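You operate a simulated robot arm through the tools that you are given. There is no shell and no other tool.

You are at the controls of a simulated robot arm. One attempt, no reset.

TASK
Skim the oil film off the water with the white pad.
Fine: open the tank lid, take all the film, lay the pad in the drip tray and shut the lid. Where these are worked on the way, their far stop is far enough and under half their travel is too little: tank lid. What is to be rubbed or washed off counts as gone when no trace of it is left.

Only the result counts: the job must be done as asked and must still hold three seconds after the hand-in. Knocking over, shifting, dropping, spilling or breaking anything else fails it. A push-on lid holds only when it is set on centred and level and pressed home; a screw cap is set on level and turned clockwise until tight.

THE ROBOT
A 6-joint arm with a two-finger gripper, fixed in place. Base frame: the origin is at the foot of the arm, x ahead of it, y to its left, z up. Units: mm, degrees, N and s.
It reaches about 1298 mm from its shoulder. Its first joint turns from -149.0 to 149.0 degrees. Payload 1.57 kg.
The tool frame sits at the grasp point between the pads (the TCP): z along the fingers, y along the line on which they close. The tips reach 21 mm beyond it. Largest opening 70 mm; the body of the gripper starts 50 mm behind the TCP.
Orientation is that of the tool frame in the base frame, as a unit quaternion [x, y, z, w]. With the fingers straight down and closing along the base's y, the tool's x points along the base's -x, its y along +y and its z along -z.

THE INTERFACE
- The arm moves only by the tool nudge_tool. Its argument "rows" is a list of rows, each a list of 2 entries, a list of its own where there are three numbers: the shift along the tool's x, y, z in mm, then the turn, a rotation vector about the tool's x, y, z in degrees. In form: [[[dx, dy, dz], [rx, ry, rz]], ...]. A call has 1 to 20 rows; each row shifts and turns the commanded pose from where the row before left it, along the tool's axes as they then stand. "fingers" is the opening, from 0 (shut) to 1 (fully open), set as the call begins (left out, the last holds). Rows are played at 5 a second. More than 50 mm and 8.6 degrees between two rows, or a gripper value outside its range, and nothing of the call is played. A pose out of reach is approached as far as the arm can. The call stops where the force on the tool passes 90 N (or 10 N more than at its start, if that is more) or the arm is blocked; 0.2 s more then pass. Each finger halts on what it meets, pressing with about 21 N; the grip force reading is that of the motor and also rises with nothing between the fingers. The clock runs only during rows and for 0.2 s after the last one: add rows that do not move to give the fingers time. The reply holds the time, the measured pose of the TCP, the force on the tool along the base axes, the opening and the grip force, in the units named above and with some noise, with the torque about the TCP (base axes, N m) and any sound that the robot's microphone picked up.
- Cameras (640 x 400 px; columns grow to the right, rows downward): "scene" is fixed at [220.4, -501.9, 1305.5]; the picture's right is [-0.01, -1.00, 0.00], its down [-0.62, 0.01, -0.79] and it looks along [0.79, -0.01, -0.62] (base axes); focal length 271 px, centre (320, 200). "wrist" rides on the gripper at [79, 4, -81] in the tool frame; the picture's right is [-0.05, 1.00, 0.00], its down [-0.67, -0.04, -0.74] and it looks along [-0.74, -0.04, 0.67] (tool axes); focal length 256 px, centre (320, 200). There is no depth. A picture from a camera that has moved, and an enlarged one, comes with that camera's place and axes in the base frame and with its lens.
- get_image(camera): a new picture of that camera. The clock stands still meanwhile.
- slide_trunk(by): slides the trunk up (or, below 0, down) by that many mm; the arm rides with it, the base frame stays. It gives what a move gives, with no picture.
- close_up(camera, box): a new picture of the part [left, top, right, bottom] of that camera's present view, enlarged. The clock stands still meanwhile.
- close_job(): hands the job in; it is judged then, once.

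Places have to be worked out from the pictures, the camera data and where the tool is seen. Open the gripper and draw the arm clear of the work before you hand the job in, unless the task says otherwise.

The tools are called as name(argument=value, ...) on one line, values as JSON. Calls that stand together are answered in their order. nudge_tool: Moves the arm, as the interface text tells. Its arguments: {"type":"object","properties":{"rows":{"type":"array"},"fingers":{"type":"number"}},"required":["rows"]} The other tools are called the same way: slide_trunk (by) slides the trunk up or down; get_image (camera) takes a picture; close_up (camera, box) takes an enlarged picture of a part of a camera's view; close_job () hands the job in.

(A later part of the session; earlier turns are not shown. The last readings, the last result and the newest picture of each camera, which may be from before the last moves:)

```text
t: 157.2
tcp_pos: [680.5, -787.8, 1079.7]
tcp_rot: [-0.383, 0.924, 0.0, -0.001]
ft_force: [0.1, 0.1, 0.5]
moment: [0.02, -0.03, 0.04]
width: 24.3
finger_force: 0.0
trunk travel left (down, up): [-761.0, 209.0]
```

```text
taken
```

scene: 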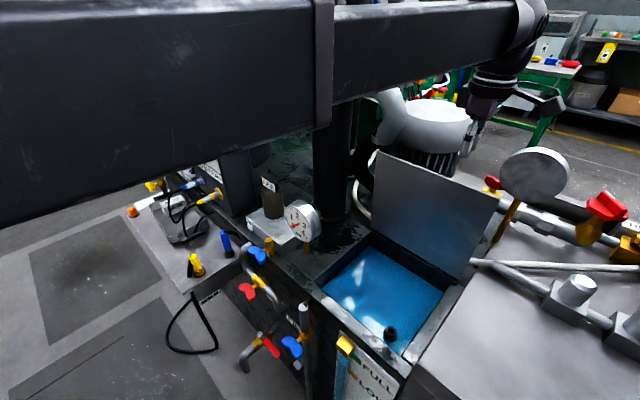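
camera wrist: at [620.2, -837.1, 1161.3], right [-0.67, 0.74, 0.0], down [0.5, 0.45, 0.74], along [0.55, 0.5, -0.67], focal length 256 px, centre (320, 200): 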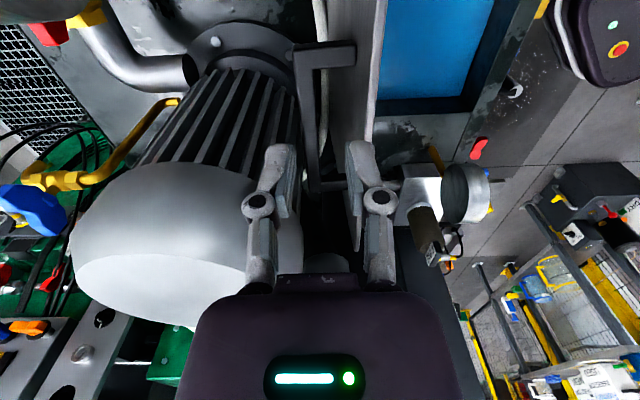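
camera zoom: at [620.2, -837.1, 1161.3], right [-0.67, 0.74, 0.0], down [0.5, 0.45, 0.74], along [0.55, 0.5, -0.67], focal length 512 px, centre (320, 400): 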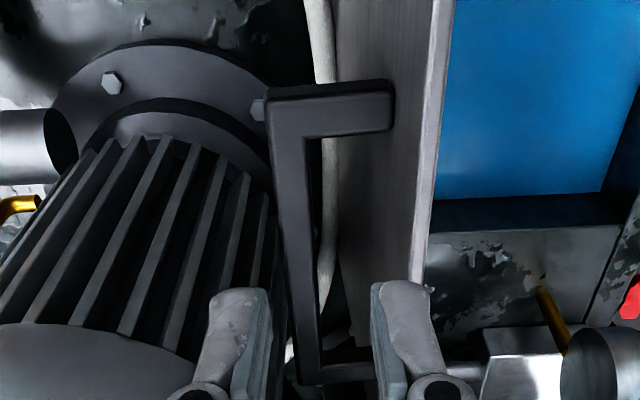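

The bar lies 11 mm farther back and its near post is right beside my fingers; I'll shift (−8, −11.4) and lower 60 mm to just above the bar, then verify.

nudge_tool(rows=[[[-4, -5.7, 0], [0, 0, 0]], [[-4, -5.7, 0], [0, 0, 0]], [[0, 0, 0], [0, 0, 0]]])

slide_trunk(by=-58)

get_image(camera="wrist")

close_up(camera="wrist", box=[220, 60, 420, 280])

```text
t: 158.0
tcp_pos: [696.9, -786.6, 1078.3]
tcp_rot: [-0.383, 0.924, 0.0, 0.001]
ft_force: [-0.1, 0.3, 0.0]
moment: [0.01, 0.0, -0.03]
width: 24.7
finger_force: 0.1
trunk travel left (down, up): [-761.0, 209.0]
```

```text
t: 159.0
tcp_pos: [695.7, -787.1, 1022.6]
tcp_rot: [-0.382, 0.924, 0.0, 0.001]
ft_force: [-0.3, 0.2, 0.1]
moment: [0.0, -0.01, 0.01]
width: 24.4
finger_force: 0.0
trunk travel left (down, up): [-703.0, 267.0]
```

```text
taken
camera wrist: at [635.6, -838.2, 1104.0], right [-0.67, 0.74, 0.0], down [0.5, 0.45, 0.74], along [0.55, 0.5, -0.67], focal length 256 px, centre (320, 200)
```

wrist: 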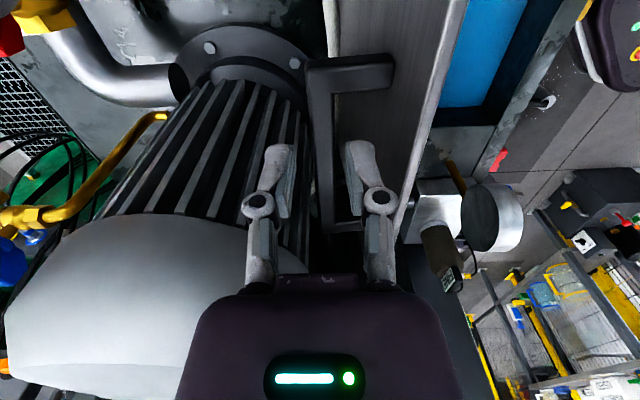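

```text
1.82 times, centred on (320, 170) of wrist
camera zoom: at [635.6, -838.2, 1104.0], right [-0.67, 0.74, 0.0], down [0.5, 0.45, 0.74], along [0.55, 0.5, -0.67], focal length 465 px, centre (320, 254)
```

zoom: 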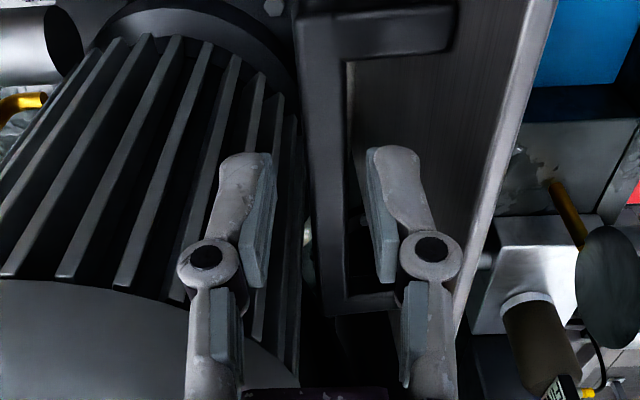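

Aligned within 1 mm and clear of the post. Lowering the remaining 44 mm so the bar sits between the pads, then closing on it.

slide_trunk(by=-44)

close_up(camera="wrist", box=[220, 60, 420, 280])

```text
t: 159.8
tcp_pos: [696.2, -786.5, 978.4]
tcp_rot: [-0.383, 0.924, -0.001, 0.0]
ft_force: [0.1, -0.1, -0.9]
moment: [-0.05, 0.02, 0.01]
width: 24.5
finger_force: 0.0
trunk travel left (down, up): [-659.0, 311.0]
```

```text
1.82 times, centred on (320, 170) of wrist
camera zoom: at [635.6, -838.2, 1060.0], right [-0.67, 0.74, 0.0], down [0.5, 0.45, 0.74], along [0.55, 0.5, -0.67], focal length 465 px, centre (320, 254)
```

zoom: 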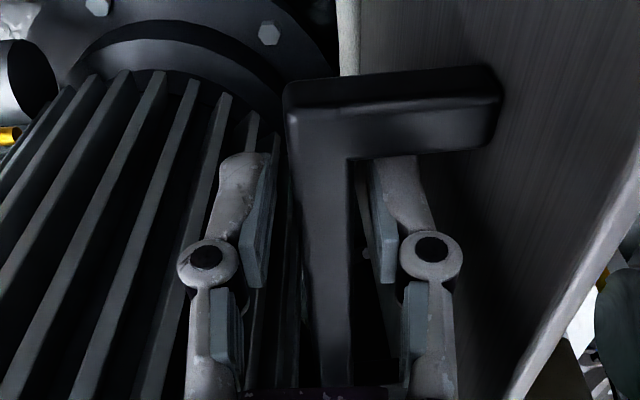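

The bar is between the pads. Closing the grip on it.

nudge_tool(rows=[[[0, 0, 0], [0, 0, 0]], [[0, 0, 0], [0, 0, 0]], [[0, 0, 0], [0, 0, 0]]], fingers=0)

```text
t: 160.6
tcp_pos: [696.1, -787.1, 977.5]
tcp_rot: [-0.383, 0.924, 0.0, 0.0]
ft_force: [-6.6, 7.4, -4.1]
moment: [-0.32, -0.24, -0.19]
width: 14.1
finger_force: 31.5
trunk travel left (down, up): [-659.0, 311.0]
```

Gripped. Now I reverse the opening arc: first pull toward the front (height nearly constant).

nudge_tool(rows=[[[0, 4.5, 0], [0, 0, 0]], [[0, 4.5, 0], [0, 0, 0]]])

nudge_tool(rows=[[[0, 4.5, 0], [0, 0, 0]], [[0, 4.5, 0], [0, 0, 0]]])

nudge_tool(rows=[[[0, 4.5, 0], [0, 0, 0]], [[0, 4.5, 0], [0, 0, 0]]])

close_up(camera="wrist", box=[220, 60, 420, 280])

```text
t: 161.2
tcp_pos: [690.0, -780.9, 978.5]
tcp_rot: [-0.382, 0.924, -0.001, 0.001]
ft_force: [4.3, -4.4, 9.3]
moment: [-0.38, -0.38, -0.27]
width: 14.5
finger_force: 31.7
trunk travel left (down, up): [-659.0, 311.0]
```

```text
t: 161.8
tcp_pos: [683.1, -773.4, 978.9]
tcp_rot: [-0.383, 0.924, 0.0, 0.0]
ft_force: [4.1, -2.9, 10.4]
moment: [-0.2, -0.48, -0.36]
width: 15.3
finger_force: 31.7
trunk travel left (down, up): [-659.0, 311.0]
```

```text
t: 162.4
tcp_pos: [677.5, -768.2, 977.5]
tcp_rot: [-0.382, 0.924, 0.0, 0.0]
ft_force: [3.6, -3.6, 5.9]
moment: [-0.14, -0.54, -0.22]
width: 15.5
finger_force: 32.2
trunk travel left (down, up): [-659.0, 311.0]
```

```text
1.82 times, centred on (320, 170) of wrist
camera zoom: at [616.4, -819.0, 1060.1], right [-0.67, 0.74, 0.0], down [0.5, 0.45, 0.74], along [0.55, 0.5, -0.67], focal length 465 px, centre (320, 254)
```

zoom: 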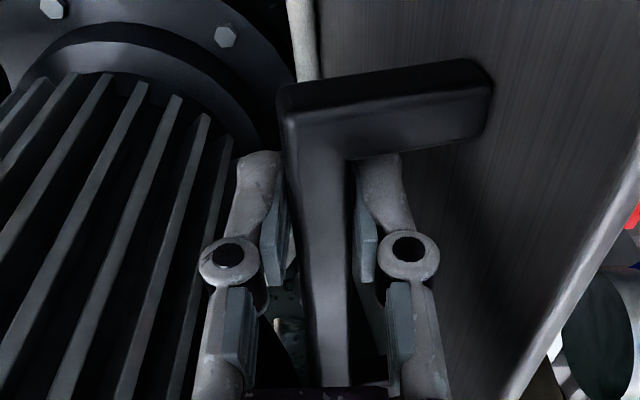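

Tracking well. Continuing the reverse arc with slight lowering.

nudge_tool(rows=[[[0, 4.5, 0], [0, 0, 0]], [[0, 4.5, 0], [0, 0, 0]]])

slide_trunk(by=-1)

nudge_tool(rows=[[[0, 4.5, 0], [0, 0, 0]], [[0, 4.5, 0], [0, 0, 0]]])

slide_trunk(by=-1.5)

nudge_tool(rows=[[[0, 4.5, 0], [0, 0, 0]], [[0, 4.5, 0], [0, 0, 0]]])

slide_trunk(by=-2)

nudge_tool(rows=[[[0, 4.5, 0], [0, 0, 0]], [[0, 4.5, 0], [0, 0, 0]]])

close_up(camera="wrist", box=[220, 60, 420, 280])

```text
t: 163.0
tcp_pos: [671.6, -760.8, 977.4]
tcp_rot: [-0.383, 0.924, -0.001, 0.0]
ft_force: [6.3, -0.8, -0.2]
moment: [-0.44, -0.28, -0.47]
width: 15.9
finger_force: 32.1
trunk travel left (down, up): [-659.0, 311.0]
```

```text
t: 163.6
tcp_pos: [670.5, -760.9, 977.3]
tcp_rot: [-0.382, 0.924, 0.0, 0.0]
ft_force: [7.2, 1.2, 6.5]
moment: [-0.2, -0.37, -0.5]
width: 16.0
finger_force: 32.0
trunk travel left (down, up): [-658.0, 312.0]
```

```text
t: 164.2
tcp_pos: [664.9, -755.0, 977.0]
tcp_rot: [-0.382, 0.924, -0.001, 0.0]
ft_force: [9.3, 4.0, -0.9]
moment: [-0.22, -0.43, -0.5]
width: 16.5
finger_force: 32.6
trunk travel left (down, up): [-658.0, 312.0]
```

```text
t: 164.7
tcp_pos: [664.1, -755.3, 975.4]
tcp_rot: [-0.383, 0.924, 0.0, 0.001]
ft_force: [9.6, 6.5, 8.6]
moment: [0.01, -0.55, -0.48]
width: 16.3
finger_force: 32.0
trunk travel left (down, up): [-657.0, 313.0]
```

```text
t: 165.3
tcp_pos: [658.4, -749.4, 974.5]
tcp_rot: [-0.383, 0.924, 0.0, -0.001]
ft_force: [13.7, 7.5, 0.3]
moment: [-0.11, -0.52, -0.49]
width: 16.5
finger_force: 31.9
trunk travel left (down, up): [-657.0, 313.0]
```

```text
t: 165.8
tcp_pos: [657.0, -748.0, 973.8]
tcp_rot: [-0.382, 0.924, 0.0, 0.0]
ft_force: [10.6, 11.1, 12.6]
moment: [-0.07, -0.41, -0.49]
width: 16.5
finger_force: 32.6
trunk travel left (down, up): [-655.0, 315.0]
```

```text
t: 166.4
tcp_pos: [652.2, -741.9, 972.9]
tcp_rot: [-0.383, 0.924, 0.0, 0.0]
ft_force: [11.0, 6.4, 2.1]
moment: [-0.33, -0.24, -0.5]
width: 16.9
finger_force: 32.3
trunk travel left (down, up): [-655.0, 315.0]
```

```text
1.82 times, centred on (320, 170) of wrist
camera zoom: at [591.2, -794.2, 1055.2], right [-0.67, 0.74, 0.0], down [0.5, 0.45, 0.74], along [0.55, 0.5, -0.67], focal length 465 px, centre (320, 254)
```

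zoom: 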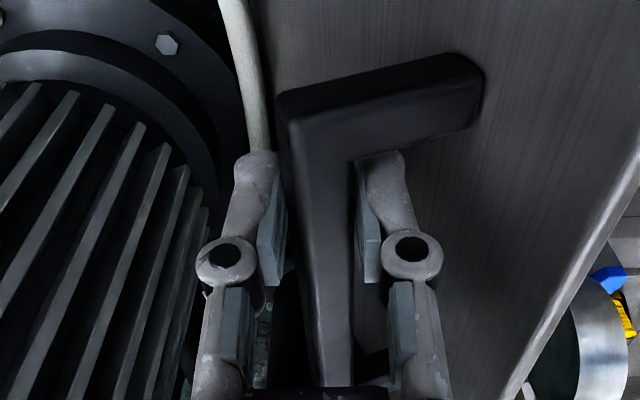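

Continuing; I'll also relieve a small force along the bar.

slide_trunk(by=-2.5)

nudge_tool(rows=[[[-1, 4.2, 0], [0, 0, 0]], [[-0.5, 4.2, 0], [0, 0, 0]]])

slide_trunk(by=-3)

nudge_tool(rows=[[[0, 4.2, 0], [0, 0, 0]], [[0, 4.2, 0], [0, 0, 0]]])

slide_trunk(by=-3)

nudge_tool(rows=[[[0, 4.2, 0], [0, 0, 0]], [[0, 4.2, 0], [0, 0, 0]]])

slide_trunk(by=-3.5)

nudge_tool(rows=[[[0, 4.2, 0], [0, 0, 0]], [[0, 4.2, 0], [0, 0, 0]]])

close_up(camera="wrist", box=[220, 60, 420, 280])

```text
t: 166.9
tcp_pos: [649.9, -741.5, 973.1]
tcp_rot: [-0.384, 0.924, 0.0, -0.001]
ft_force: [7.9, 11.6, 14.5]
moment: [-0.27, -0.13, -0.5]
width: 17.0
finger_force: 32.1
trunk travel left (down, up): [-652.0, 318.0]
```

```text
t: 167.5
tcp_pos: [645.8, -737.5, 970.5]
tcp_rot: [-0.383, 0.924, -0.001, -0.001]
ft_force: [8.6, 5.1, 4.2]
moment: [-0.23, -0.33, -0.49]
width: 17.3
finger_force: 32.3
trunk travel left (down, up): [-652.0, 318.0]
```

```text
t: 168.0
tcp_pos: [644.8, -736.1, 970.5]
tcp_rot: [-0.383, 0.924, -0.001, -0.001]
ft_force: [3.6, 9.8, 17.9]
moment: [-0.26, -0.02, -0.43]
width: 17.3
finger_force: 31.8
trunk travel left (down, up): [-649.0, 321.0]
```

```text
t: 168.6
tcp_pos: [639.0, -730.2, 967.9]
tcp_rot: [-0.383, 0.924, -0.001, 0.0]
ft_force: [8.3, 6.5, 7.2]
moment: [-0.42, -0.05, -0.46]
width: 17.2
finger_force: 32.2
trunk travel left (down, up): [-649.0, 321.0]
```

```text
t: 169.1
tcp_pos: [636.8, -729.9, 966.9]
tcp_rot: [-0.383, 0.924, 0.001, 0.001]
ft_force: [4.4, 11.6, 18.7]
moment: [-0.08, -0.17, -0.45]
width: 17.3
finger_force: 31.8
trunk travel left (down, up): [-646.0, 324.0]
```

```text
t: 169.7
tcp_pos: [634.4, -725.2, 965.4]
tcp_rot: [-0.383, 0.924, -0.001, 0.0]
ft_force: [11.4, 9.8, 6.6]
moment: [-0.19, -0.25, -0.51]
width: 17.5
finger_force: 31.8
trunk travel left (down, up): [-646.0, 324.0]
```

```text
t: 170.3
tcp_pos: [630.5, -725.0, 963.8]
tcp_rot: [-0.383, 0.924, 0.0, -0.001]
ft_force: [2.8, 14.7, 14.2]
moment: [-0.11, -0.05, -0.4]
width: 17.6
finger_force: 31.9
trunk travel left (down, up): [-643.0, 327.0]
```

```text
t: 170.9
tcp_pos: [627.5, -720.9, 962.6]
tcp_rot: [-0.383, 0.924, -0.001, 0.0]
ft_force: [11.7, 9.1, 3.7]
moment: [-0.37, -0.1, -0.53]
width: 17.8
finger_force: 31.9
trunk travel left (down, up): [-643.0, 327.0]
```

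```text
1.82 times, centred on (320, 170) of wrist
camera zoom: at [566.9, -771.8, 1043.5], right [-0.67, 0.74, 0.0], down [0.5, 0.45, 0.74], along [0.55, 0.5, -0.67], focal length 465 px, centre (320, 254)
```

zoom: 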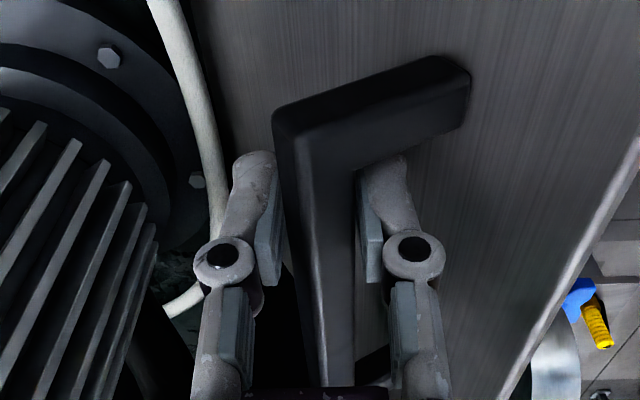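

Handle still well gripped and lid at ~61°. Continuing down the arc.

slide_trunk(by=-3)

nudge_tool(rows=[[[-0.5, 4, 0], [0, 0, 0]], [[-0.5, 4, 0], [0, 0, 0]]])

slide_trunk(by=-3)

nudge_tool(rows=[[[0, 4, 0], [0, 0, 0]], [[0, 4, 0], [0, 0, 0]]])

slide_trunk(by=-3.5)

nudge_tool(rows=[[[0, 4, 0], [0, 0, 0]], [[0, 4, 0], [0, 0, 0]]])

slide_trunk(by=-4)

nudge_tool(rows=[[[0, 4, 0], [0, 0, 0]], [[0, 4, 0], [0, 0, 0]]])

slide_trunk(by=-4)

nudge_tool(rows=[[[0, 4, 0], [0, 0, 0]], [[0, 4, 0], [0, 0, 0]]])

get_image(camera="scene")

close_up(camera="wrist", box=[220, 60, 420, 280])

```text
t: 171.4
tcp_pos: [625.9, -719.4, 960.3]
tcp_rot: [-0.383, 0.924, 0.0, 0.0]
ft_force: [6.1, 14.7, 13.9]
moment: [-0.1, -0.13, -0.49]
width: 18.0
finger_force: 32.5
trunk travel left (down, up): [-640.0, 330.0]
```

```text
t: 172.0
tcp_pos: [622.1, -715.1, 959.3]
tcp_rot: [-0.383, 0.924, -0.001, 0.0]
ft_force: [8.1, 3.8, 0.6]
moment: [-0.11, -0.42, -0.29]
width: 18.1
finger_force: 31.8
trunk travel left (down, up): [-640.0, 330.0]
```

```text
t: 172.5
tcp_pos: [621.2, -713.8, 957.7]
tcp_rot: [-0.383, 0.924, 0.0, -0.001]
ft_force: [0.0, 7.5, 10.1]
moment: [-0.28, 0.08, -0.23]
width: 17.9
finger_force: 32.2
trunk travel left (down, up): [-637.0, 333.0]
```

```text
t: 173.1
tcp_pos: [615.6, -709.4, 955.7]
tcp_rot: [-0.382, 0.924, -0.001, 0.0]
ft_force: [5.0, -1.4, -4.3]
moment: [-0.42, -0.05, -0.25]
width: 18.0
finger_force: 32.0
trunk travel left (down, up): [-637.0, 333.0]
```

```text
t: 173.6
tcp_pos: [614.0, -707.2, 951.9]
tcp_rot: [-0.383, 0.924, 0.0, -0.001]
ft_force: [-2.5, 5.3, 6.0]
moment: [-0.27, 0.05, -0.19]
width: 18.1
finger_force: 31.6
trunk travel left (down, up): [-633.0, 337.0]
```

```text
t: 174.2
tcp_pos: [611.0, -704.2, 951.1]
tcp_rot: [-0.383, 0.924, 0.0, 0.0]
ft_force: [8.3, 0.6, -6.4]
moment: [-0.05, -0.3, -0.38]
width: 18.5
finger_force: 32.2
trunk travel left (down, up): [-633.0, 337.0]
```

```text
t: 174.8
tcp_pos: [608.9, -701.0, 949.0]
tcp_rot: [-0.383, 0.924, 0.001, -0.001]
ft_force: [0.1, 9.6, 5.9]
moment: [0.22, -0.35, -0.29]
width: 18.4
finger_force: 32.4
trunk travel left (down, up): [-629.0, 341.0]
```

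```text
t: 175.4
tcp_pos: [604.2, -698.1, 946.4]
tcp_rot: [-0.383, 0.924, -0.001, -0.001]
ft_force: [7.5, -0.9, -6.6]
moment: [-0.04, -0.25, -0.25]
width: 18.2
finger_force: 31.8
trunk travel left (down, up): [-629.0, 341.0]
```

```text
t: 175.9
tcp_pos: [603.4, -696.1, 945.5]
tcp_rot: [-0.383, 0.924, 0.001, 0.0]
ft_force: [-1.0, 6.6, 3.8]
moment: [-0.25, 0.15, -0.2]
width: 18.4
finger_force: 32.1
trunk travel left (down, up): [-625.0, 345.0]
```

```text
t: 176.5
tcp_pos: [599.8, -692.5, 942.9]
tcp_rot: [-0.383, 0.924, 0.0, 0.0]
ft_force: [5.5, -5.4, -9.7]
moment: [-0.26, 0.05, -0.09]
width: 18.4
finger_force: 31.9
trunk travel left (down, up): [-625.0, 345.0]
```

```text
taken
```

scene: 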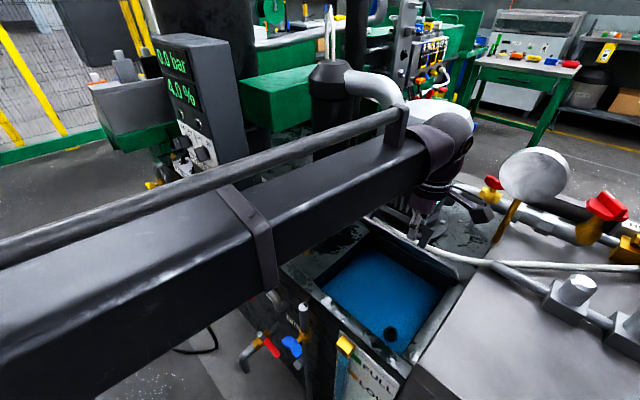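

```text
1.82 times, centred on (320, 170) of wrist
camera zoom: at [539.4, -744.6, 1024.3], right [-0.67, 0.74, 0.0], down [0.5, 0.45, 0.74], along [0.55, 0.5, -0.67], focal length 465 px, centre (320, 254)
```

zoom: 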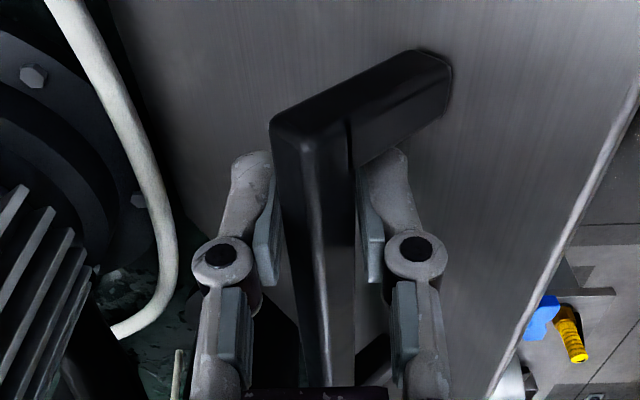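

Lid ~50°, carried by the grip. Continuing the descent.

slide_trunk(by=-4)

nudge_tool(rows=[[[0, 4, 0], [0, 0, 0]], [[0, 4, 0], [0, 0, 0]]])

slide_trunk(by=-4.5)

nudge_tool(rows=[[[0, 4, 0], [0, 0, 0]], [[0, 4, 0], [0, 0, 0]]])

slide_trunk(by=-5)

nudge_tool(rows=[[[0, 4, 0], [0, 0, 0]], [[0, 3.5, 0], [0, 0, 0]]])

slide_trunk(by=-6)

nudge_tool(rows=[[[0, 3.5, 0], [0, 0, 0]], [[0, 3.5, 0], [0, 0, 0]]])

slide_trunk(by=-6.5)

nudge_tool(rows=[[[0, 3.5, 0], [0, 0, 0]], [[0, 3.5, 0], [0, 0, 0]]])

close_up(camera="scene", box=[300, 200, 500, 400])

close_up(camera="wrist", box=[220, 60, 420, 280])

```text
t: 177.0
tcp_pos: [597.4, -690.4, 940.5]
tcp_rot: [-0.382, 0.924, 0.001, -0.001]
ft_force: [-3.0, 2.7, 0.0]
moment: [-0.17, 0.08, -0.2]
width: 18.4
finger_force: 31.7
trunk travel left (down, up): [-621.0, 349.0]
```

```text
t: 177.6
tcp_pos: [595.2, -688.7, 937.7]
tcp_rot: [-0.382, 0.924, 0.0, 0.0]
ft_force: [3.3, -10.8, -12.9]
moment: [-0.09, -0.05, -0.06]
width: 18.7
finger_force: 32.2
trunk travel left (down, up): [-621.0, 349.0]
```

```text
t: 178.2
tcp_pos: [591.7, -685.9, 935.8]
tcp_rot: [-0.383, 0.924, 0.001, 0.0]
ft_force: [-5.3, -1.4, -1.8]
moment: [-0.26, 0.19, 0.03]
width: 18.4
finger_force: 31.6
trunk travel left (down, up): [-617.0, 353.0]
```

```text
t: 178.8
tcp_pos: [589.5, -682.8, 933.1]
tcp_rot: [-0.383, 0.924, 0.0, 0.0]
ft_force: [8.1, -12.0, -18.6]
moment: [-0.26, 0.28, -0.09]
width: 18.8
finger_force: 32.1
trunk travel left (down, up): [-617.0, 353.0]
```

```text
t: 179.3
tcp_pos: [585.0, -679.8, 930.5]
tcp_rot: [-0.382, 0.924, 0.001, 0.0]
ft_force: [-0.6, -1.3, -6.9]
moment: [0.0, 0.03, -0.07]
width: 18.5
finger_force: 32.5
trunk travel left (down, up): [-612.0, 358.0]
```

```text
t: 179.9
tcp_pos: [584.5, -676.3, 928.3]
tcp_rot: [-0.383, 0.924, 0.001, 0.0]
ft_force: [11.1, -9.7, -17.5]
moment: [0.06, 0.0, -0.33]
width: 18.4
finger_force: 32.6
trunk travel left (down, up): [-612.0, 358.0]
```

```text
t: 180.5
tcp_pos: [580.9, -673.9, 924.6]
tcp_rot: [-0.382, 0.924, 0.003, 0.0]
ft_force: [-0.1, 5.3, -4.5]
moment: [0.2, -0.11, -0.26]
width: 18.5
finger_force: 31.6
trunk travel left (down, up): [-606.0, 364.0]
```

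```text
t: 181.1
tcp_pos: [580.4, -672.0, 923.0]
tcp_rot: [-0.383, 0.924, 0.0, -0.001]
ft_force: [12.8, -3.0, -11.9]
moment: [0.11, -0.13, -0.48]
width: 18.4
finger_force: 31.8
trunk travel left (down, up): [-606.0, 364.0]
```

```text
t: 181.6
tcp_pos: [574.5, -669.6, 917.8]
tcp_rot: [-0.383, 0.924, 0.001, 0.0]
ft_force: [0.6, 13.2, -3.2]
moment: [0.33, -0.13, -0.37]
width: 18.4
finger_force: 31.9
trunk travel left (down, up): [-599.0, 371.0]
```

```text
t: 182.2
tcp_pos: [574.2, -667.9, 917.6]
tcp_rot: [-0.383, 0.924, 0.0, 0.0]
ft_force: [12.4, 1.5, -8.1]
moment: [0.08, -0.16, -0.41]
width: 18.3
finger_force: 31.7
trunk travel left (down, up): [-599.0, 371.0]
```

```text
2.00 times, centred on (400, 300) of scene
camera zoom: at [220.4, -501.9, 1305.5], right [-0.01, -1.0, 0.0], down [-0.62, 0.01, -0.79], along [0.79, -0.01, -0.62], focal length 542 px, centre (160, 0)
```

zoom: 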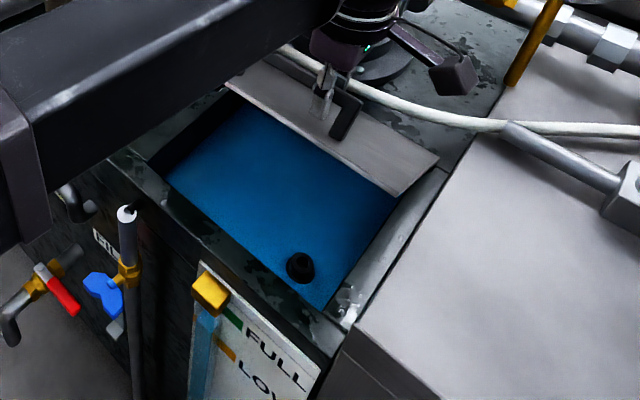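

```text
1.82 times, centred on (320, 170) of wrist
camera zoom: at [513.6, -718.9, 998.7], right [-0.67, 0.74, 0.0], down [0.5, 0.45, 0.74], along [0.55, 0.5, -0.67], focal length 465 px, centre (320, 254)
```

zoom: 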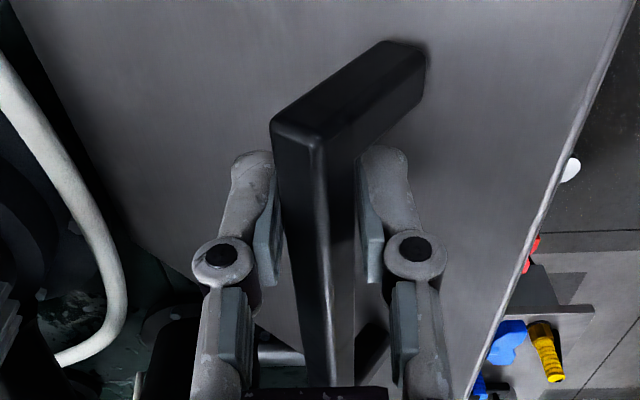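

Lid ~38° and the water below looks clean. Continuing, with more lowering per step.

slide_trunk(by=-4)

nudge_tool(rows=[[[-0.5, 5, 0], [0, 0, 0]]])

slide_trunk(by=-5)

nudge_tool(rows=[[[-0.5, 5, 0], [0, 0, 0]]])

slide_trunk(by=-6.5)

nudge_tool(rows=[[[0, 6, 0], [0, 0, 0]]])

slide_trunk(by=-6.5)

nudge_tool(rows=[[[0, 6, 0], [0, 0, 0]]])

slide_trunk(by=-7)

nudge_tool(rows=[[[0, 6, 0], [0, 0, 0]]])

close_up(camera="scene", box=[300, 200, 500, 400])

close_up(camera="wrist", box=[220, 60, 420, 280])

```text
t: 182.7
tcp_pos: [571.7, -665.4, 913.1]
tcp_rot: [-0.383, 0.924, 0.001, 0.0]
ft_force: [5.5, 10.4, -3.8]
moment: [0.16, -0.13, -0.41]
width: 18.0
finger_force: 32.3
trunk travel left (down, up): [-595.0, 375.0]
```

```text
t: 183.1
tcp_pos: [571.1, -665.0, 912.2]
tcp_rot: [-0.383, 0.924, 0.0, 0.0]
ft_force: [11.7, 0.0, -8.7]
moment: [0.29, -0.36, -0.39]
width: 18.1
finger_force: 32.2
trunk travel left (down, up): [-595.0, 375.0]
```

```text
t: 183.7
tcp_pos: [568.0, -662.0, 908.9]
tcp_rot: [-0.383, 0.924, 0.0, -0.001]
ft_force: [0.3, 8.7, -2.3]
moment: [-0.02, 0.19, -0.23]
width: 18.0
finger_force: 32.2
trunk travel left (down, up): [-590.0, 380.0]
```

```text
t: 184.1
tcp_pos: [567.4, -660.6, 908.6]
tcp_rot: [-0.383, 0.924, -0.001, 0.0]
ft_force: [3.9, -4.0, -6.4]
moment: [0.05, -0.1, -0.19]
width: 18.3
finger_force: 32.2
trunk travel left (down, up): [-590.0, 380.0]
```

```text
t: 184.6
tcp_pos: [565.6, -658.5, 902.0]
tcp_rot: [-0.383, 0.924, 0.0, -0.002]
ft_force: [-9.6, 7.3, -1.7]
moment: [-0.21, 0.53, 0.01]
width: 18.2
finger_force: 31.7
trunk travel left (down, up): [-584.0, 386.0]
```

```text
t: 185.0
tcp_pos: [565.1, -657.1, 901.7]
tcp_rot: [-0.382, 0.924, 0.0, 0.0]
ft_force: [2.4, -6.4, -4.4]
moment: [-0.3, 0.29, -0.05]
width: 18.2
finger_force: 31.5
trunk travel left (down, up): [-584.0, 386.0]
```

```text
t: 185.6
tcp_pos: [560.9, -653.8, 896.7]
tcp_rot: [-0.383, 0.924, 0.001, 0.001]
ft_force: [-10.3, 6.6, -2.7]
moment: [0.03, 0.31, -0.01]
width: 18.1
finger_force: 32.5
trunk travel left (down, up): [-577.0, 393.0]
```

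```text
t: 186.0
tcp_pos: [560.0, -652.6, 894.7]
tcp_rot: [-0.383, 0.924, -0.001, 0.0]
ft_force: [2.7, -7.5, -7.2]
moment: [0.07, -0.05, -0.05]
width: 17.9
finger_force: 32.1
trunk travel left (down, up): [-577.0, 393.0]
```

```text
t: 186.5
tcp_pos: [557.1, -649.7, 888.0]
tcp_rot: [-0.382, 0.924, 0.001, 0.0]
ft_force: [-10.3, 4.7, -4.2]
moment: [0.2, 0.16, 0.1]
width: 17.5
finger_force: 32.2
trunk travel left (down, up): [-570.0, 400.0]
```

```text
t: 186.9
tcp_pos: [554.9, -649.7, 886.9]
tcp_rot: [-0.383, 0.924, -0.001, 0.001]
ft_force: [5.2, -8.1, -8.8]
moment: [-0.06, 0.18, -0.03]
width: 17.6
finger_force: 32.2
trunk travel left (down, up): [-570.0, 400.0]
```

```text
2.00 times, centred on (400, 300) of scene
camera zoom: at [220.4, -501.9, 1305.5], right [-0.01, -1.0, 0.0], down [-0.62, 0.01, -0.79], along [0.79, -0.01, -0.62], focal length 542 px, centre (160, 0)
```

zoom: 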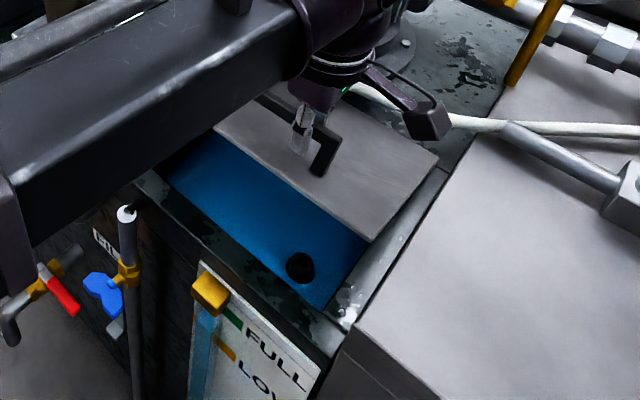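

```text
1.82 times, centred on (320, 170) of wrist
camera zoom: at [494.6, -700.0, 969.6], right [-0.67, 0.74, 0.0], down [0.49, 0.45, 0.75], along [0.56, 0.5, -0.67], focal length 465 px, centre (320, 254)
```

zoom: 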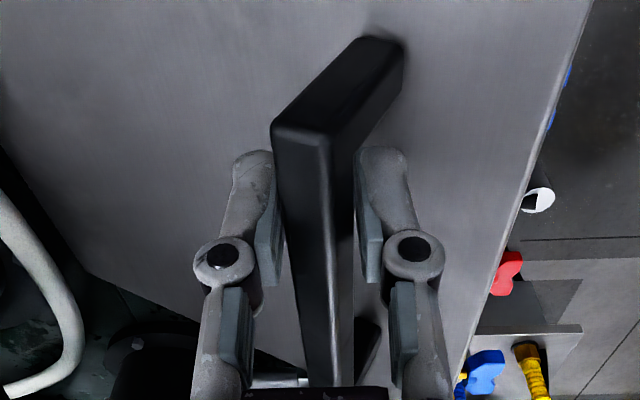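

Lid ~27°. Continuing.

slide_trunk(by=-6)

nudge_tool(rows=[[[0, 5.5, 0], [0, 0, 0]]])

slide_trunk(by=-6.5)

nudge_tool(rows=[[[0, 5, 0], [0, 0, 0]]])

slide_trunk(by=-7)

nudge_tool(rows=[[[0, 5, 0], [0, 0, 0]]])

slide_trunk(by=-7.5)

nudge_tool(rows=[[[0, 4.5, 0], [0, 0, 0]]])

slide_trunk(by=-8)

nudge_tool(rows=[[[0, 4, 0], [0, 0, 0]]])

close_up(camera="scene", box=[300, 200, 500, 400])

close_up(camera="wrist", box=[220, 60, 420, 280])

```text
t: 187.5
tcp_pos: [552.0, -645.9, 882.5]
tcp_rot: [-0.382, 0.924, 0.001, 0.0]
ft_force: [-4.3, 2.2, -7.5]
moment: [0.12, 0.21, 0.02]
width: 17.4
finger_force: 31.7
trunk travel left (down, up): [-564.0, 406.0]
```

```text
t: 187.9
tcp_pos: [551.2, -646.1, 881.9]
tcp_rot: [-0.382, 0.924, 0.0, 0.001]
ft_force: [6.6, -15.2, -12.8]
moment: [0.42, -0.21, 0.14]
width: 17.6
finger_force: 31.6
trunk travel left (down, up): [-564.0, 406.0]
```

```text
t: 188.4
tcp_pos: [548.4, -642.7, 876.5]
tcp_rot: [-0.383, 0.924, 0.002, -0.001]
ft_force: [-3.4, -6.3, -10.4]
moment: [0.24, 0.19, 0.02]
width: 17.1
finger_force: 32.3
trunk travel left (down, up): [-558.0, 412.0]
```

```text
t: 188.8
tcp_pos: [547.6, -642.8, 874.0]
tcp_rot: [-0.384, 0.923, -0.001, 0.0]
ft_force: [7.9, -16.9, -12.8]
moment: [-0.05, 0.32, -0.04]
width: 17.1
finger_force: 32.4
trunk travel left (down, up): [-558.0, 412.0]
```

```text
t: 189.4
tcp_pos: [545.2, -638.8, 868.3]
tcp_rot: [-0.382, 0.924, 0.002, 0.0]
ft_force: [-4.3, -5.8, -11.3]
moment: [-0.03, 0.51, -0.01]
width: 17.4
finger_force: 32.5
trunk travel left (down, up): [-551.0, 419.0]
```

```text
t: 189.8
tcp_pos: [544.6, -638.5, 867.7]
tcp_rot: [-0.382, 0.924, -0.001, 0.001]
ft_force: [5.8, -22.7, -12.9]
moment: [0.26, 0.08, -0.08]
width: 16.8
finger_force: 32.4
trunk travel left (down, up): [-551.0, 419.0]
```

```text
t: 190.4
tcp_pos: [543.0, -636.1, 860.7]
tcp_rot: [-0.383, 0.924, 0.001, -0.001]
ft_force: [-5.2, -12.2, -13.1]
moment: [0.14, 0.39, 0.0]
width: 16.2
finger_force: 31.7
trunk travel left (down, up): [-543.0, 427.0]
```

```text
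t: 190.8
tcp_pos: [541.6, -635.4, 858.3]
tcp_rot: [-0.383, 0.924, -0.001, 0.001]
ft_force: [6.9, -29.5, -16.2]
moment: [0.14, 0.22, 0.04]
width: 16.5
finger_force: 32.6
trunk travel left (down, up): [-543.0, 427.0]
```

```text
t: 191.3
tcp_pos: [539.4, -630.9, 851.3]
tcp_rot: [-0.383, 0.924, 0.002, -0.001]
ft_force: [-3.7, -18.5, -16.0]
moment: [0.01, 0.45, 0.21]
width: 16.3
finger_force: 31.7
trunk travel left (down, up): [-535.0, 435.0]
```

```text
t: 191.7
tcp_pos: [538.9, -632.4, 851.1]
tcp_rot: [-0.383, 0.924, -0.001, 0.0]
ft_force: [5.8, -30.2, -16.1]
moment: [0.1, 0.3, 0.08]
width: 16.3
finger_force: 32.2
trunk travel left (down, up): [-535.0, 435.0]
```

```text
2.00 times, centred on (400, 300) of scene
camera zoom: at [220.4, -501.9, 1305.5], right [-0.01, -1.0, 0.0], down [-0.62, 0.01, -0.79], along [0.79, -0.01, -0.62], focal length 542 px, centre (160, 0)
```

zoom: 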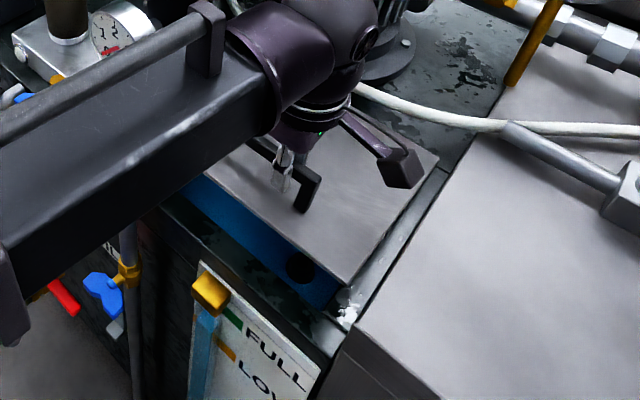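

```text
1.82 times, centred on (320, 170) of wrist
camera zoom: at [478.1, -683.3, 933.1], right [-0.67, 0.74, 0.0], down [0.5, 0.45, 0.75], along [0.55, 0.5, -0.67], focal length 465 px, centre (320, 254)
```

zoom: 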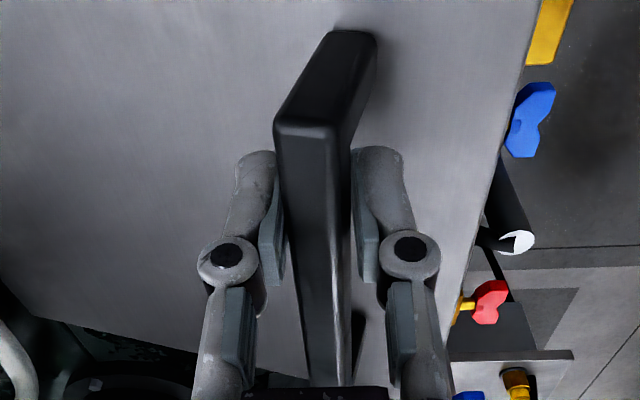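

Lid ~17°. Finishing the arc with larger lowering and smaller forward nudges.

slide_trunk(by=-9)

nudge_tool(rows=[[[0, 2.5, 0], [0, 0, 0]]])

slide_trunk(by=-9)

nudge_tool(rows=[[[0, 2.5, 0], [0, 0, 0]]])

slide_trunk(by=-9)

nudge_tool(rows=[[[0, 2.5, 0], [0, 0, 0]]])

close_up(camera="scene", box=[300, 200, 500, 400])

close_up(camera="wrist", box=[220, 60, 420, 280])

```text
t: 192.3
tcp_pos: [536.4, -629.6, 844.4]
tcp_rot: [-0.383, 0.924, 0.002, -0.001]
ft_force: [-4.3, -17.7, -16.6]
moment: [0.14, 0.4, 0.07]
width: 16.0
finger_force: 32.0
trunk travel left (down, up): [-526.0, 444.0]
```

```text
t: 192.7
tcp_pos: [536.8, -628.1, 842.4]
tcp_rot: [-0.383, 0.924, 0.0, 0.0]
ft_force: [1.2, -22.2, -12.5]
moment: [0.0, 0.36, -0.06]
width: 15.9
finger_force: 31.8
trunk travel left (down, up): [-526.0, 444.0]
```

```text
t: 193.3
tcp_pos: [533.0, -626.9, 835.8]
tcp_rot: [-0.383, 0.924, 0.002, 0.001]
ft_force: [-9.7, -8.4, -11.8]
moment: [0.32, 0.33, 0.09]
width: 15.4
finger_force: 31.7
trunk travel left (down, up): [-517.0, 453.0]
```

```text
t: 193.7
tcp_pos: [534.7, -627.2, 835.5]
tcp_rot: [-0.382, 0.924, 0.0, 0.001]
ft_force: [-2.7, -8.7, -9.6]
moment: [0.09, 0.35, -0.24]
width: 15.4
finger_force: 32.0
trunk travel left (down, up): [-517.0, 453.0]
```

```text
t: 194.3
tcp_pos: [531.3, -624.8, 827.4]
tcp_rot: [-0.383, 0.924, 0.002, 0.001]
ft_force: [-11.9, 4.3, -9.2]
moment: [0.51, 0.12, -0.19]
width: 15.0
finger_force: 32.1
trunk travel left (down, up): [-508.0, 462.0]
```

```text
t: 194.7
tcp_pos: [532.7, -624.2, 827.2]
tcp_rot: [-0.383, 0.924, 0.0, 0.0]
ft_force: [-5.7, -0.7, -4.0]
moment: [0.64, -0.14, -0.22]
width: 15.0
finger_force: 31.8
trunk travel left (down, up): [-508.0, 462.0]
```

```text
2.00 times, centred on (400, 300) of scene
camera zoom: at [220.4, -501.9, 1305.5], right [-0.01, -1.0, 0.0], down [-0.62, 0.01, -0.79], along [0.79, -0.01, -0.62], focal length 542 px, centre (160, 0)
```

zoom: 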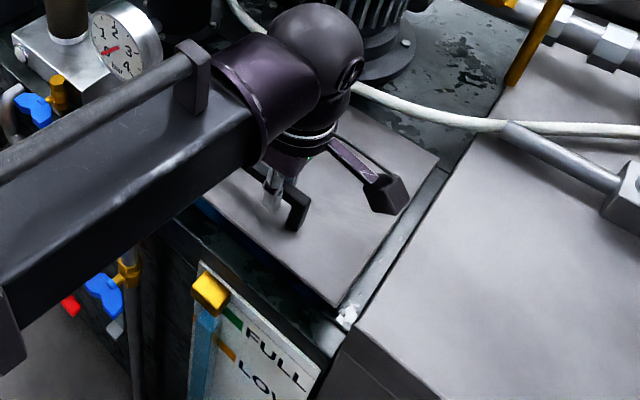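

```text
1.82 times, centred on (320, 170) of wrist
camera zoom: at [471.1, -675.9, 908.7], right [-0.67, 0.74, 0.0], down [0.5, 0.45, 0.75], along [0.55, 0.5, -0.67], focal length 465 px, centre (320, 254)
```

zoom: 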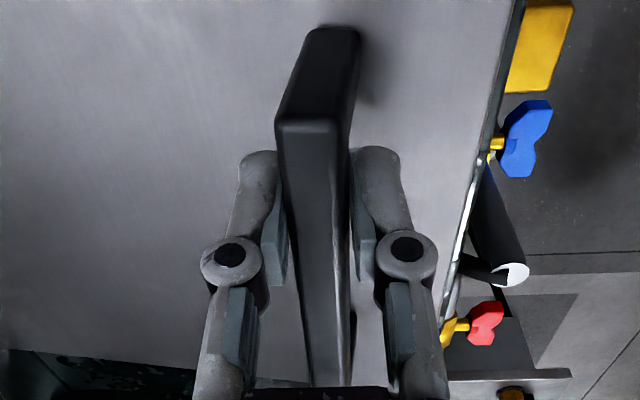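

Lid ~9°. Lowering further toward the closed position.

slide_trunk(by=-9)

nudge_tool(rows=[[[0, 2.5, 0], [0, 0, 0]]])

slide_trunk(by=-9)

nudge_tool(rows=[[[0, 2.5, 0], [0, 0, 0]]])

slide_trunk(by=-6)

nudge_tool(rows=[[[0, 1.5, 0], [0, 0, 0]]])

close_up(camera="scene", box=[300, 220, 480, 400])

close_up(camera="wrist", box=[220, 60, 420, 280])

```text
t: 195.2
tcp_pos: [529.6, -623.9, 817.7]
tcp_rot: [-0.383, 0.924, 0.001, 0.0]
ft_force: [-16.2, 10.2, -6.4]
moment: [0.46, 0.21, -0.17]
width: 14.5
finger_force: 32.4
trunk travel left (down, up): [-499.0, 471.0]
```

```text
t: 195.7
tcp_pos: [529.9, -623.0, 819.7]
tcp_rot: [-0.382, 0.924, 0.0, 0.0]
ft_force: [-12.2, 4.8, -4.3]
moment: [0.47, 0.17, -0.18]
width: 14.1
finger_force: 31.7
trunk travel left (down, up): [-499.0, 471.0]
```

```text
t: 196.2
tcp_pos: [528.5, -621.8, 809.4]
tcp_rot: [-0.383, 0.924, 0.0, 0.0]
ft_force: [-21.5, 13.2, -6.4]
moment: [0.18, 0.43, -0.1]
width: 13.8
finger_force: 31.9
trunk travel left (down, up): [-490.0, 480.0]
```

```text
t: 196.6
tcp_pos: [528.9, -621.6, 810.2]
tcp_rot: [-0.383, 0.924, -0.001, 0.0]
ft_force: [-9.4, 4.2, -1.6]
moment: [-0.07, 0.61, -0.21]
width: 13.8
finger_force: 32.3
trunk travel left (down, up): [-490.0, 480.0]
```

```text
t: 197.2
tcp_pos: [528.3, -621.2, 802.4]
tcp_rot: [-0.383, 0.924, -0.001, 0.0]
ft_force: [-11.7, 8.1, -7.3]
moment: [0.15, 0.44, -0.16]
width: 13.0
finger_force: 31.6
trunk travel left (down, up): [-484.0, 486.0]
```

```text
t: 197.6
tcp_pos: [528.7, -620.9, 803.5]
tcp_rot: [-0.383, 0.924, -0.001, 0.001]
ft_force: [-7.8, 3.0, -4.4]
moment: [0.32, 0.19, -0.19]
width: 13.6
finger_force: 31.9
trunk travel left (down, up): [-484.0, 486.0]
```

```text
2.22 times, centred on (390, 310) of scene
camera zoom: at [220.4, -501.9, 1305.5], right [-0.01, -1.0, 0.0], down [-0.62, 0.01, -0.79], along [0.79, -0.01, -0.62], focal length 603 px, centre (164, -44)
```

zoom: 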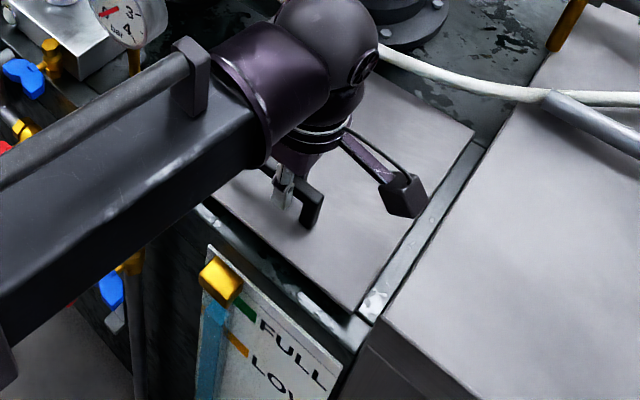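

```text
1.82 times, centred on (320, 170) of wrist
camera zoom: at [466.5, -671.3, 884.9], right [-0.67, 0.74, 0.0], down [0.5, 0.45, 0.75], along [0.56, 0.5, -0.67], focal length 465 px, centre (320, 254)
```

zoom: 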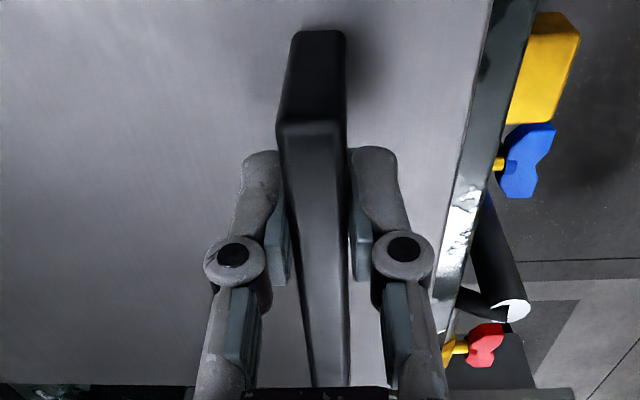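

About 2–3° remain. Stepping down gently.

slide_trunk(by=-4)

nudge_tool(rows=[[[0, 1.5, 0], [0, 0, 0]]])

slide_trunk(by=-3)

nudge_tool(rows=[[[0, 1.5, 0], [0, 0, 0]]])

close_up(camera="scene", box=[300, 220, 480, 400])

```text
t: 198.1
tcp_pos: [526.9, -620.2, 799.3]
tcp_rot: [-0.383, 0.924, 0.001, -0.001]
ft_force: [-8.1, 3.3, -3.1]
moment: [0.15, -0.15, -0.15]
width: 13.0
finger_force: 32.3
trunk travel left (down, up): [-480.0, 490.0]
```

```text
t: 198.5
tcp_pos: [528.0, -620.2, 799.1]
tcp_rot: [-0.382, 0.924, -0.001, 0.001]
ft_force: [-2.6, -4.7, -0.1]
moment: [0.23, -0.43, -0.23]
width: 13.3
finger_force: 31.8
trunk travel left (down, up): [-480.0, 490.0]
```

```text
t: 199.0
tcp_pos: [524.8, -619.1, 796.0]
tcp_rot: [-0.383, 0.924, 0.0, 0.0]
ft_force: [-1.9, -7.8, -3.8]
moment: [-0.24, 0.04, -0.03]
width: 13.1
finger_force: 31.6
trunk travel left (down, up): [-477.0, 493.0]
```

```text
t: 199.4
tcp_pos: [526.1, -619.5, 794.7]
tcp_rot: [-0.382, 0.924, -0.001, 0.001]
ft_force: [5.2, -12.8, -1.9]
moment: [-0.63, 0.27, -0.09]
width: 13.2
finger_force: 31.3
trunk travel left (down, up): [-477.0, 493.0]
```

```text
2.22 times, centred on (390, 310) of scene
camera zoom: at [220.4, -501.9, 1305.5], right [-0.01, -1.0, 0.0], down [-0.62, 0.01, -0.79], along [0.79, -0.01, -0.62], focal length 603 px, centre (164, -44)
```

zoom: 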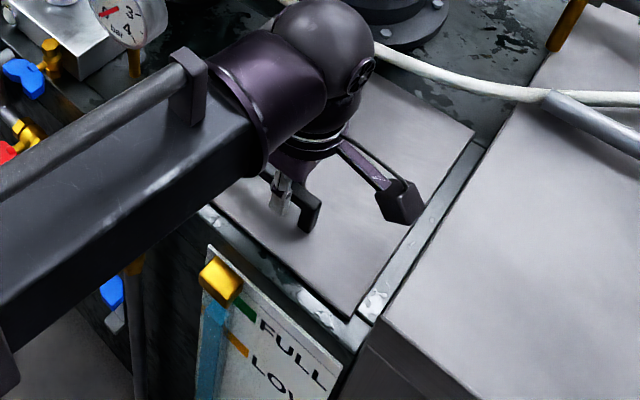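

Almost flush. A little more downward until I feel the seat.

slide_trunk(by=-2)

slide_trunk(by=-1.5)

```text
t: 199.9
tcp_pos: [526.0, -618.4, 794.1]
tcp_rot: [-0.383, 0.924, -0.001, 0.001]
ft_force: [11.8, -20.9, 17.9]
moment: [-0.33, 0.0, -0.31]
width: 13.3
finger_force: 32.1
trunk travel left (down, up): [-475.0, 495.0]
```

```text
t: 200.5
tcp_pos: [525.5, -619.6, 793.5]
tcp_rot: [-0.383, 0.924, -0.002, 0.002]
ft_force: [17.2, -22.6, 21.5]
moment: [-0.09, -0.34, -0.07]
width: 13.1
finger_force: 32.0
trunk travel left (down, up): [-474.0, 496.0]
```

The lid is seated (21 N reaction). Opening the fingers and checking the lid before rising.

nudge_tool(rows=[[[0, 0, 0], [0, 0, 0]], [[0, 0, 0], [0, 0, 0]], [[0, 0, 0], [0, 0, 0]]], fingers=0.7)

slide_trunk(by=40)

get_image(camera="wrist")

close_up(camera="scene", box=[300, 220, 480, 400])

```text
t: 201.3
tcp_pos: [525.1, -616.9, 793.1]
tcp_rot: [-0.383, 0.924, -0.001, 0.0]
ft_force: [-0.2, 0.2, -0.4]
moment: [-0.02, -0.01, -0.03]
width: 48.9
finger_force: 0.1
trunk travel left (down, up): [-474.0, 496.0]
```

```text
t: 202.1
tcp_pos: [525.8, -616.3, 831.7]
tcp_rot: [-0.383, 0.924, 0.0, 0.001]
ft_force: [0.1, -0.2, 0.2]
moment: [0.0, 0.01, 0.01]
width: 49.0
finger_force: 0.0
trunk travel left (down, up): [-514.0, 456.0]
```

```text
taken
camera wrist: at [464.7, -668.8, 914.4], right [-0.67, 0.74, 0.0], down [0.5, 0.45, 0.74], along [0.55, 0.5, -0.67], focal length 256 px, centre (320, 200)
```

wrist: 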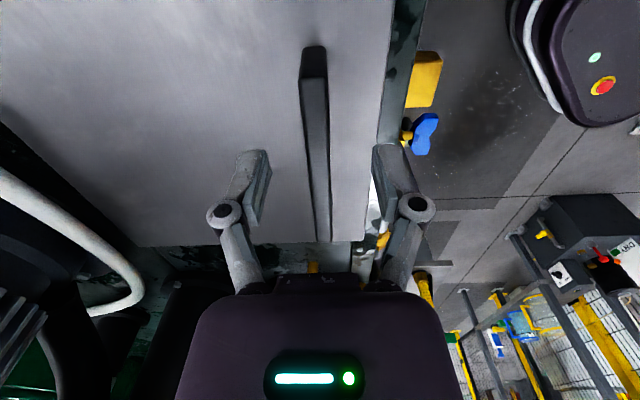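

```text
2.22 times, centred on (390, 310) of scene
camera zoom: at [220.4, -501.9, 1305.5], right [-0.01, -1.0, 0.0], down [-0.62, 0.01, -0.79], along [0.79, -0.01, -0.62], focal length 603 px, centre (164, -44)
```

zoom: 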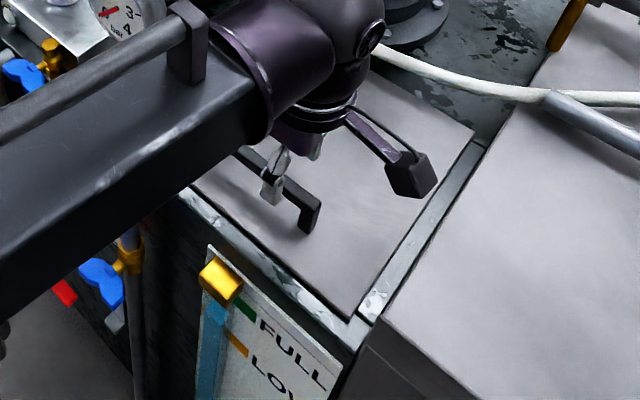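

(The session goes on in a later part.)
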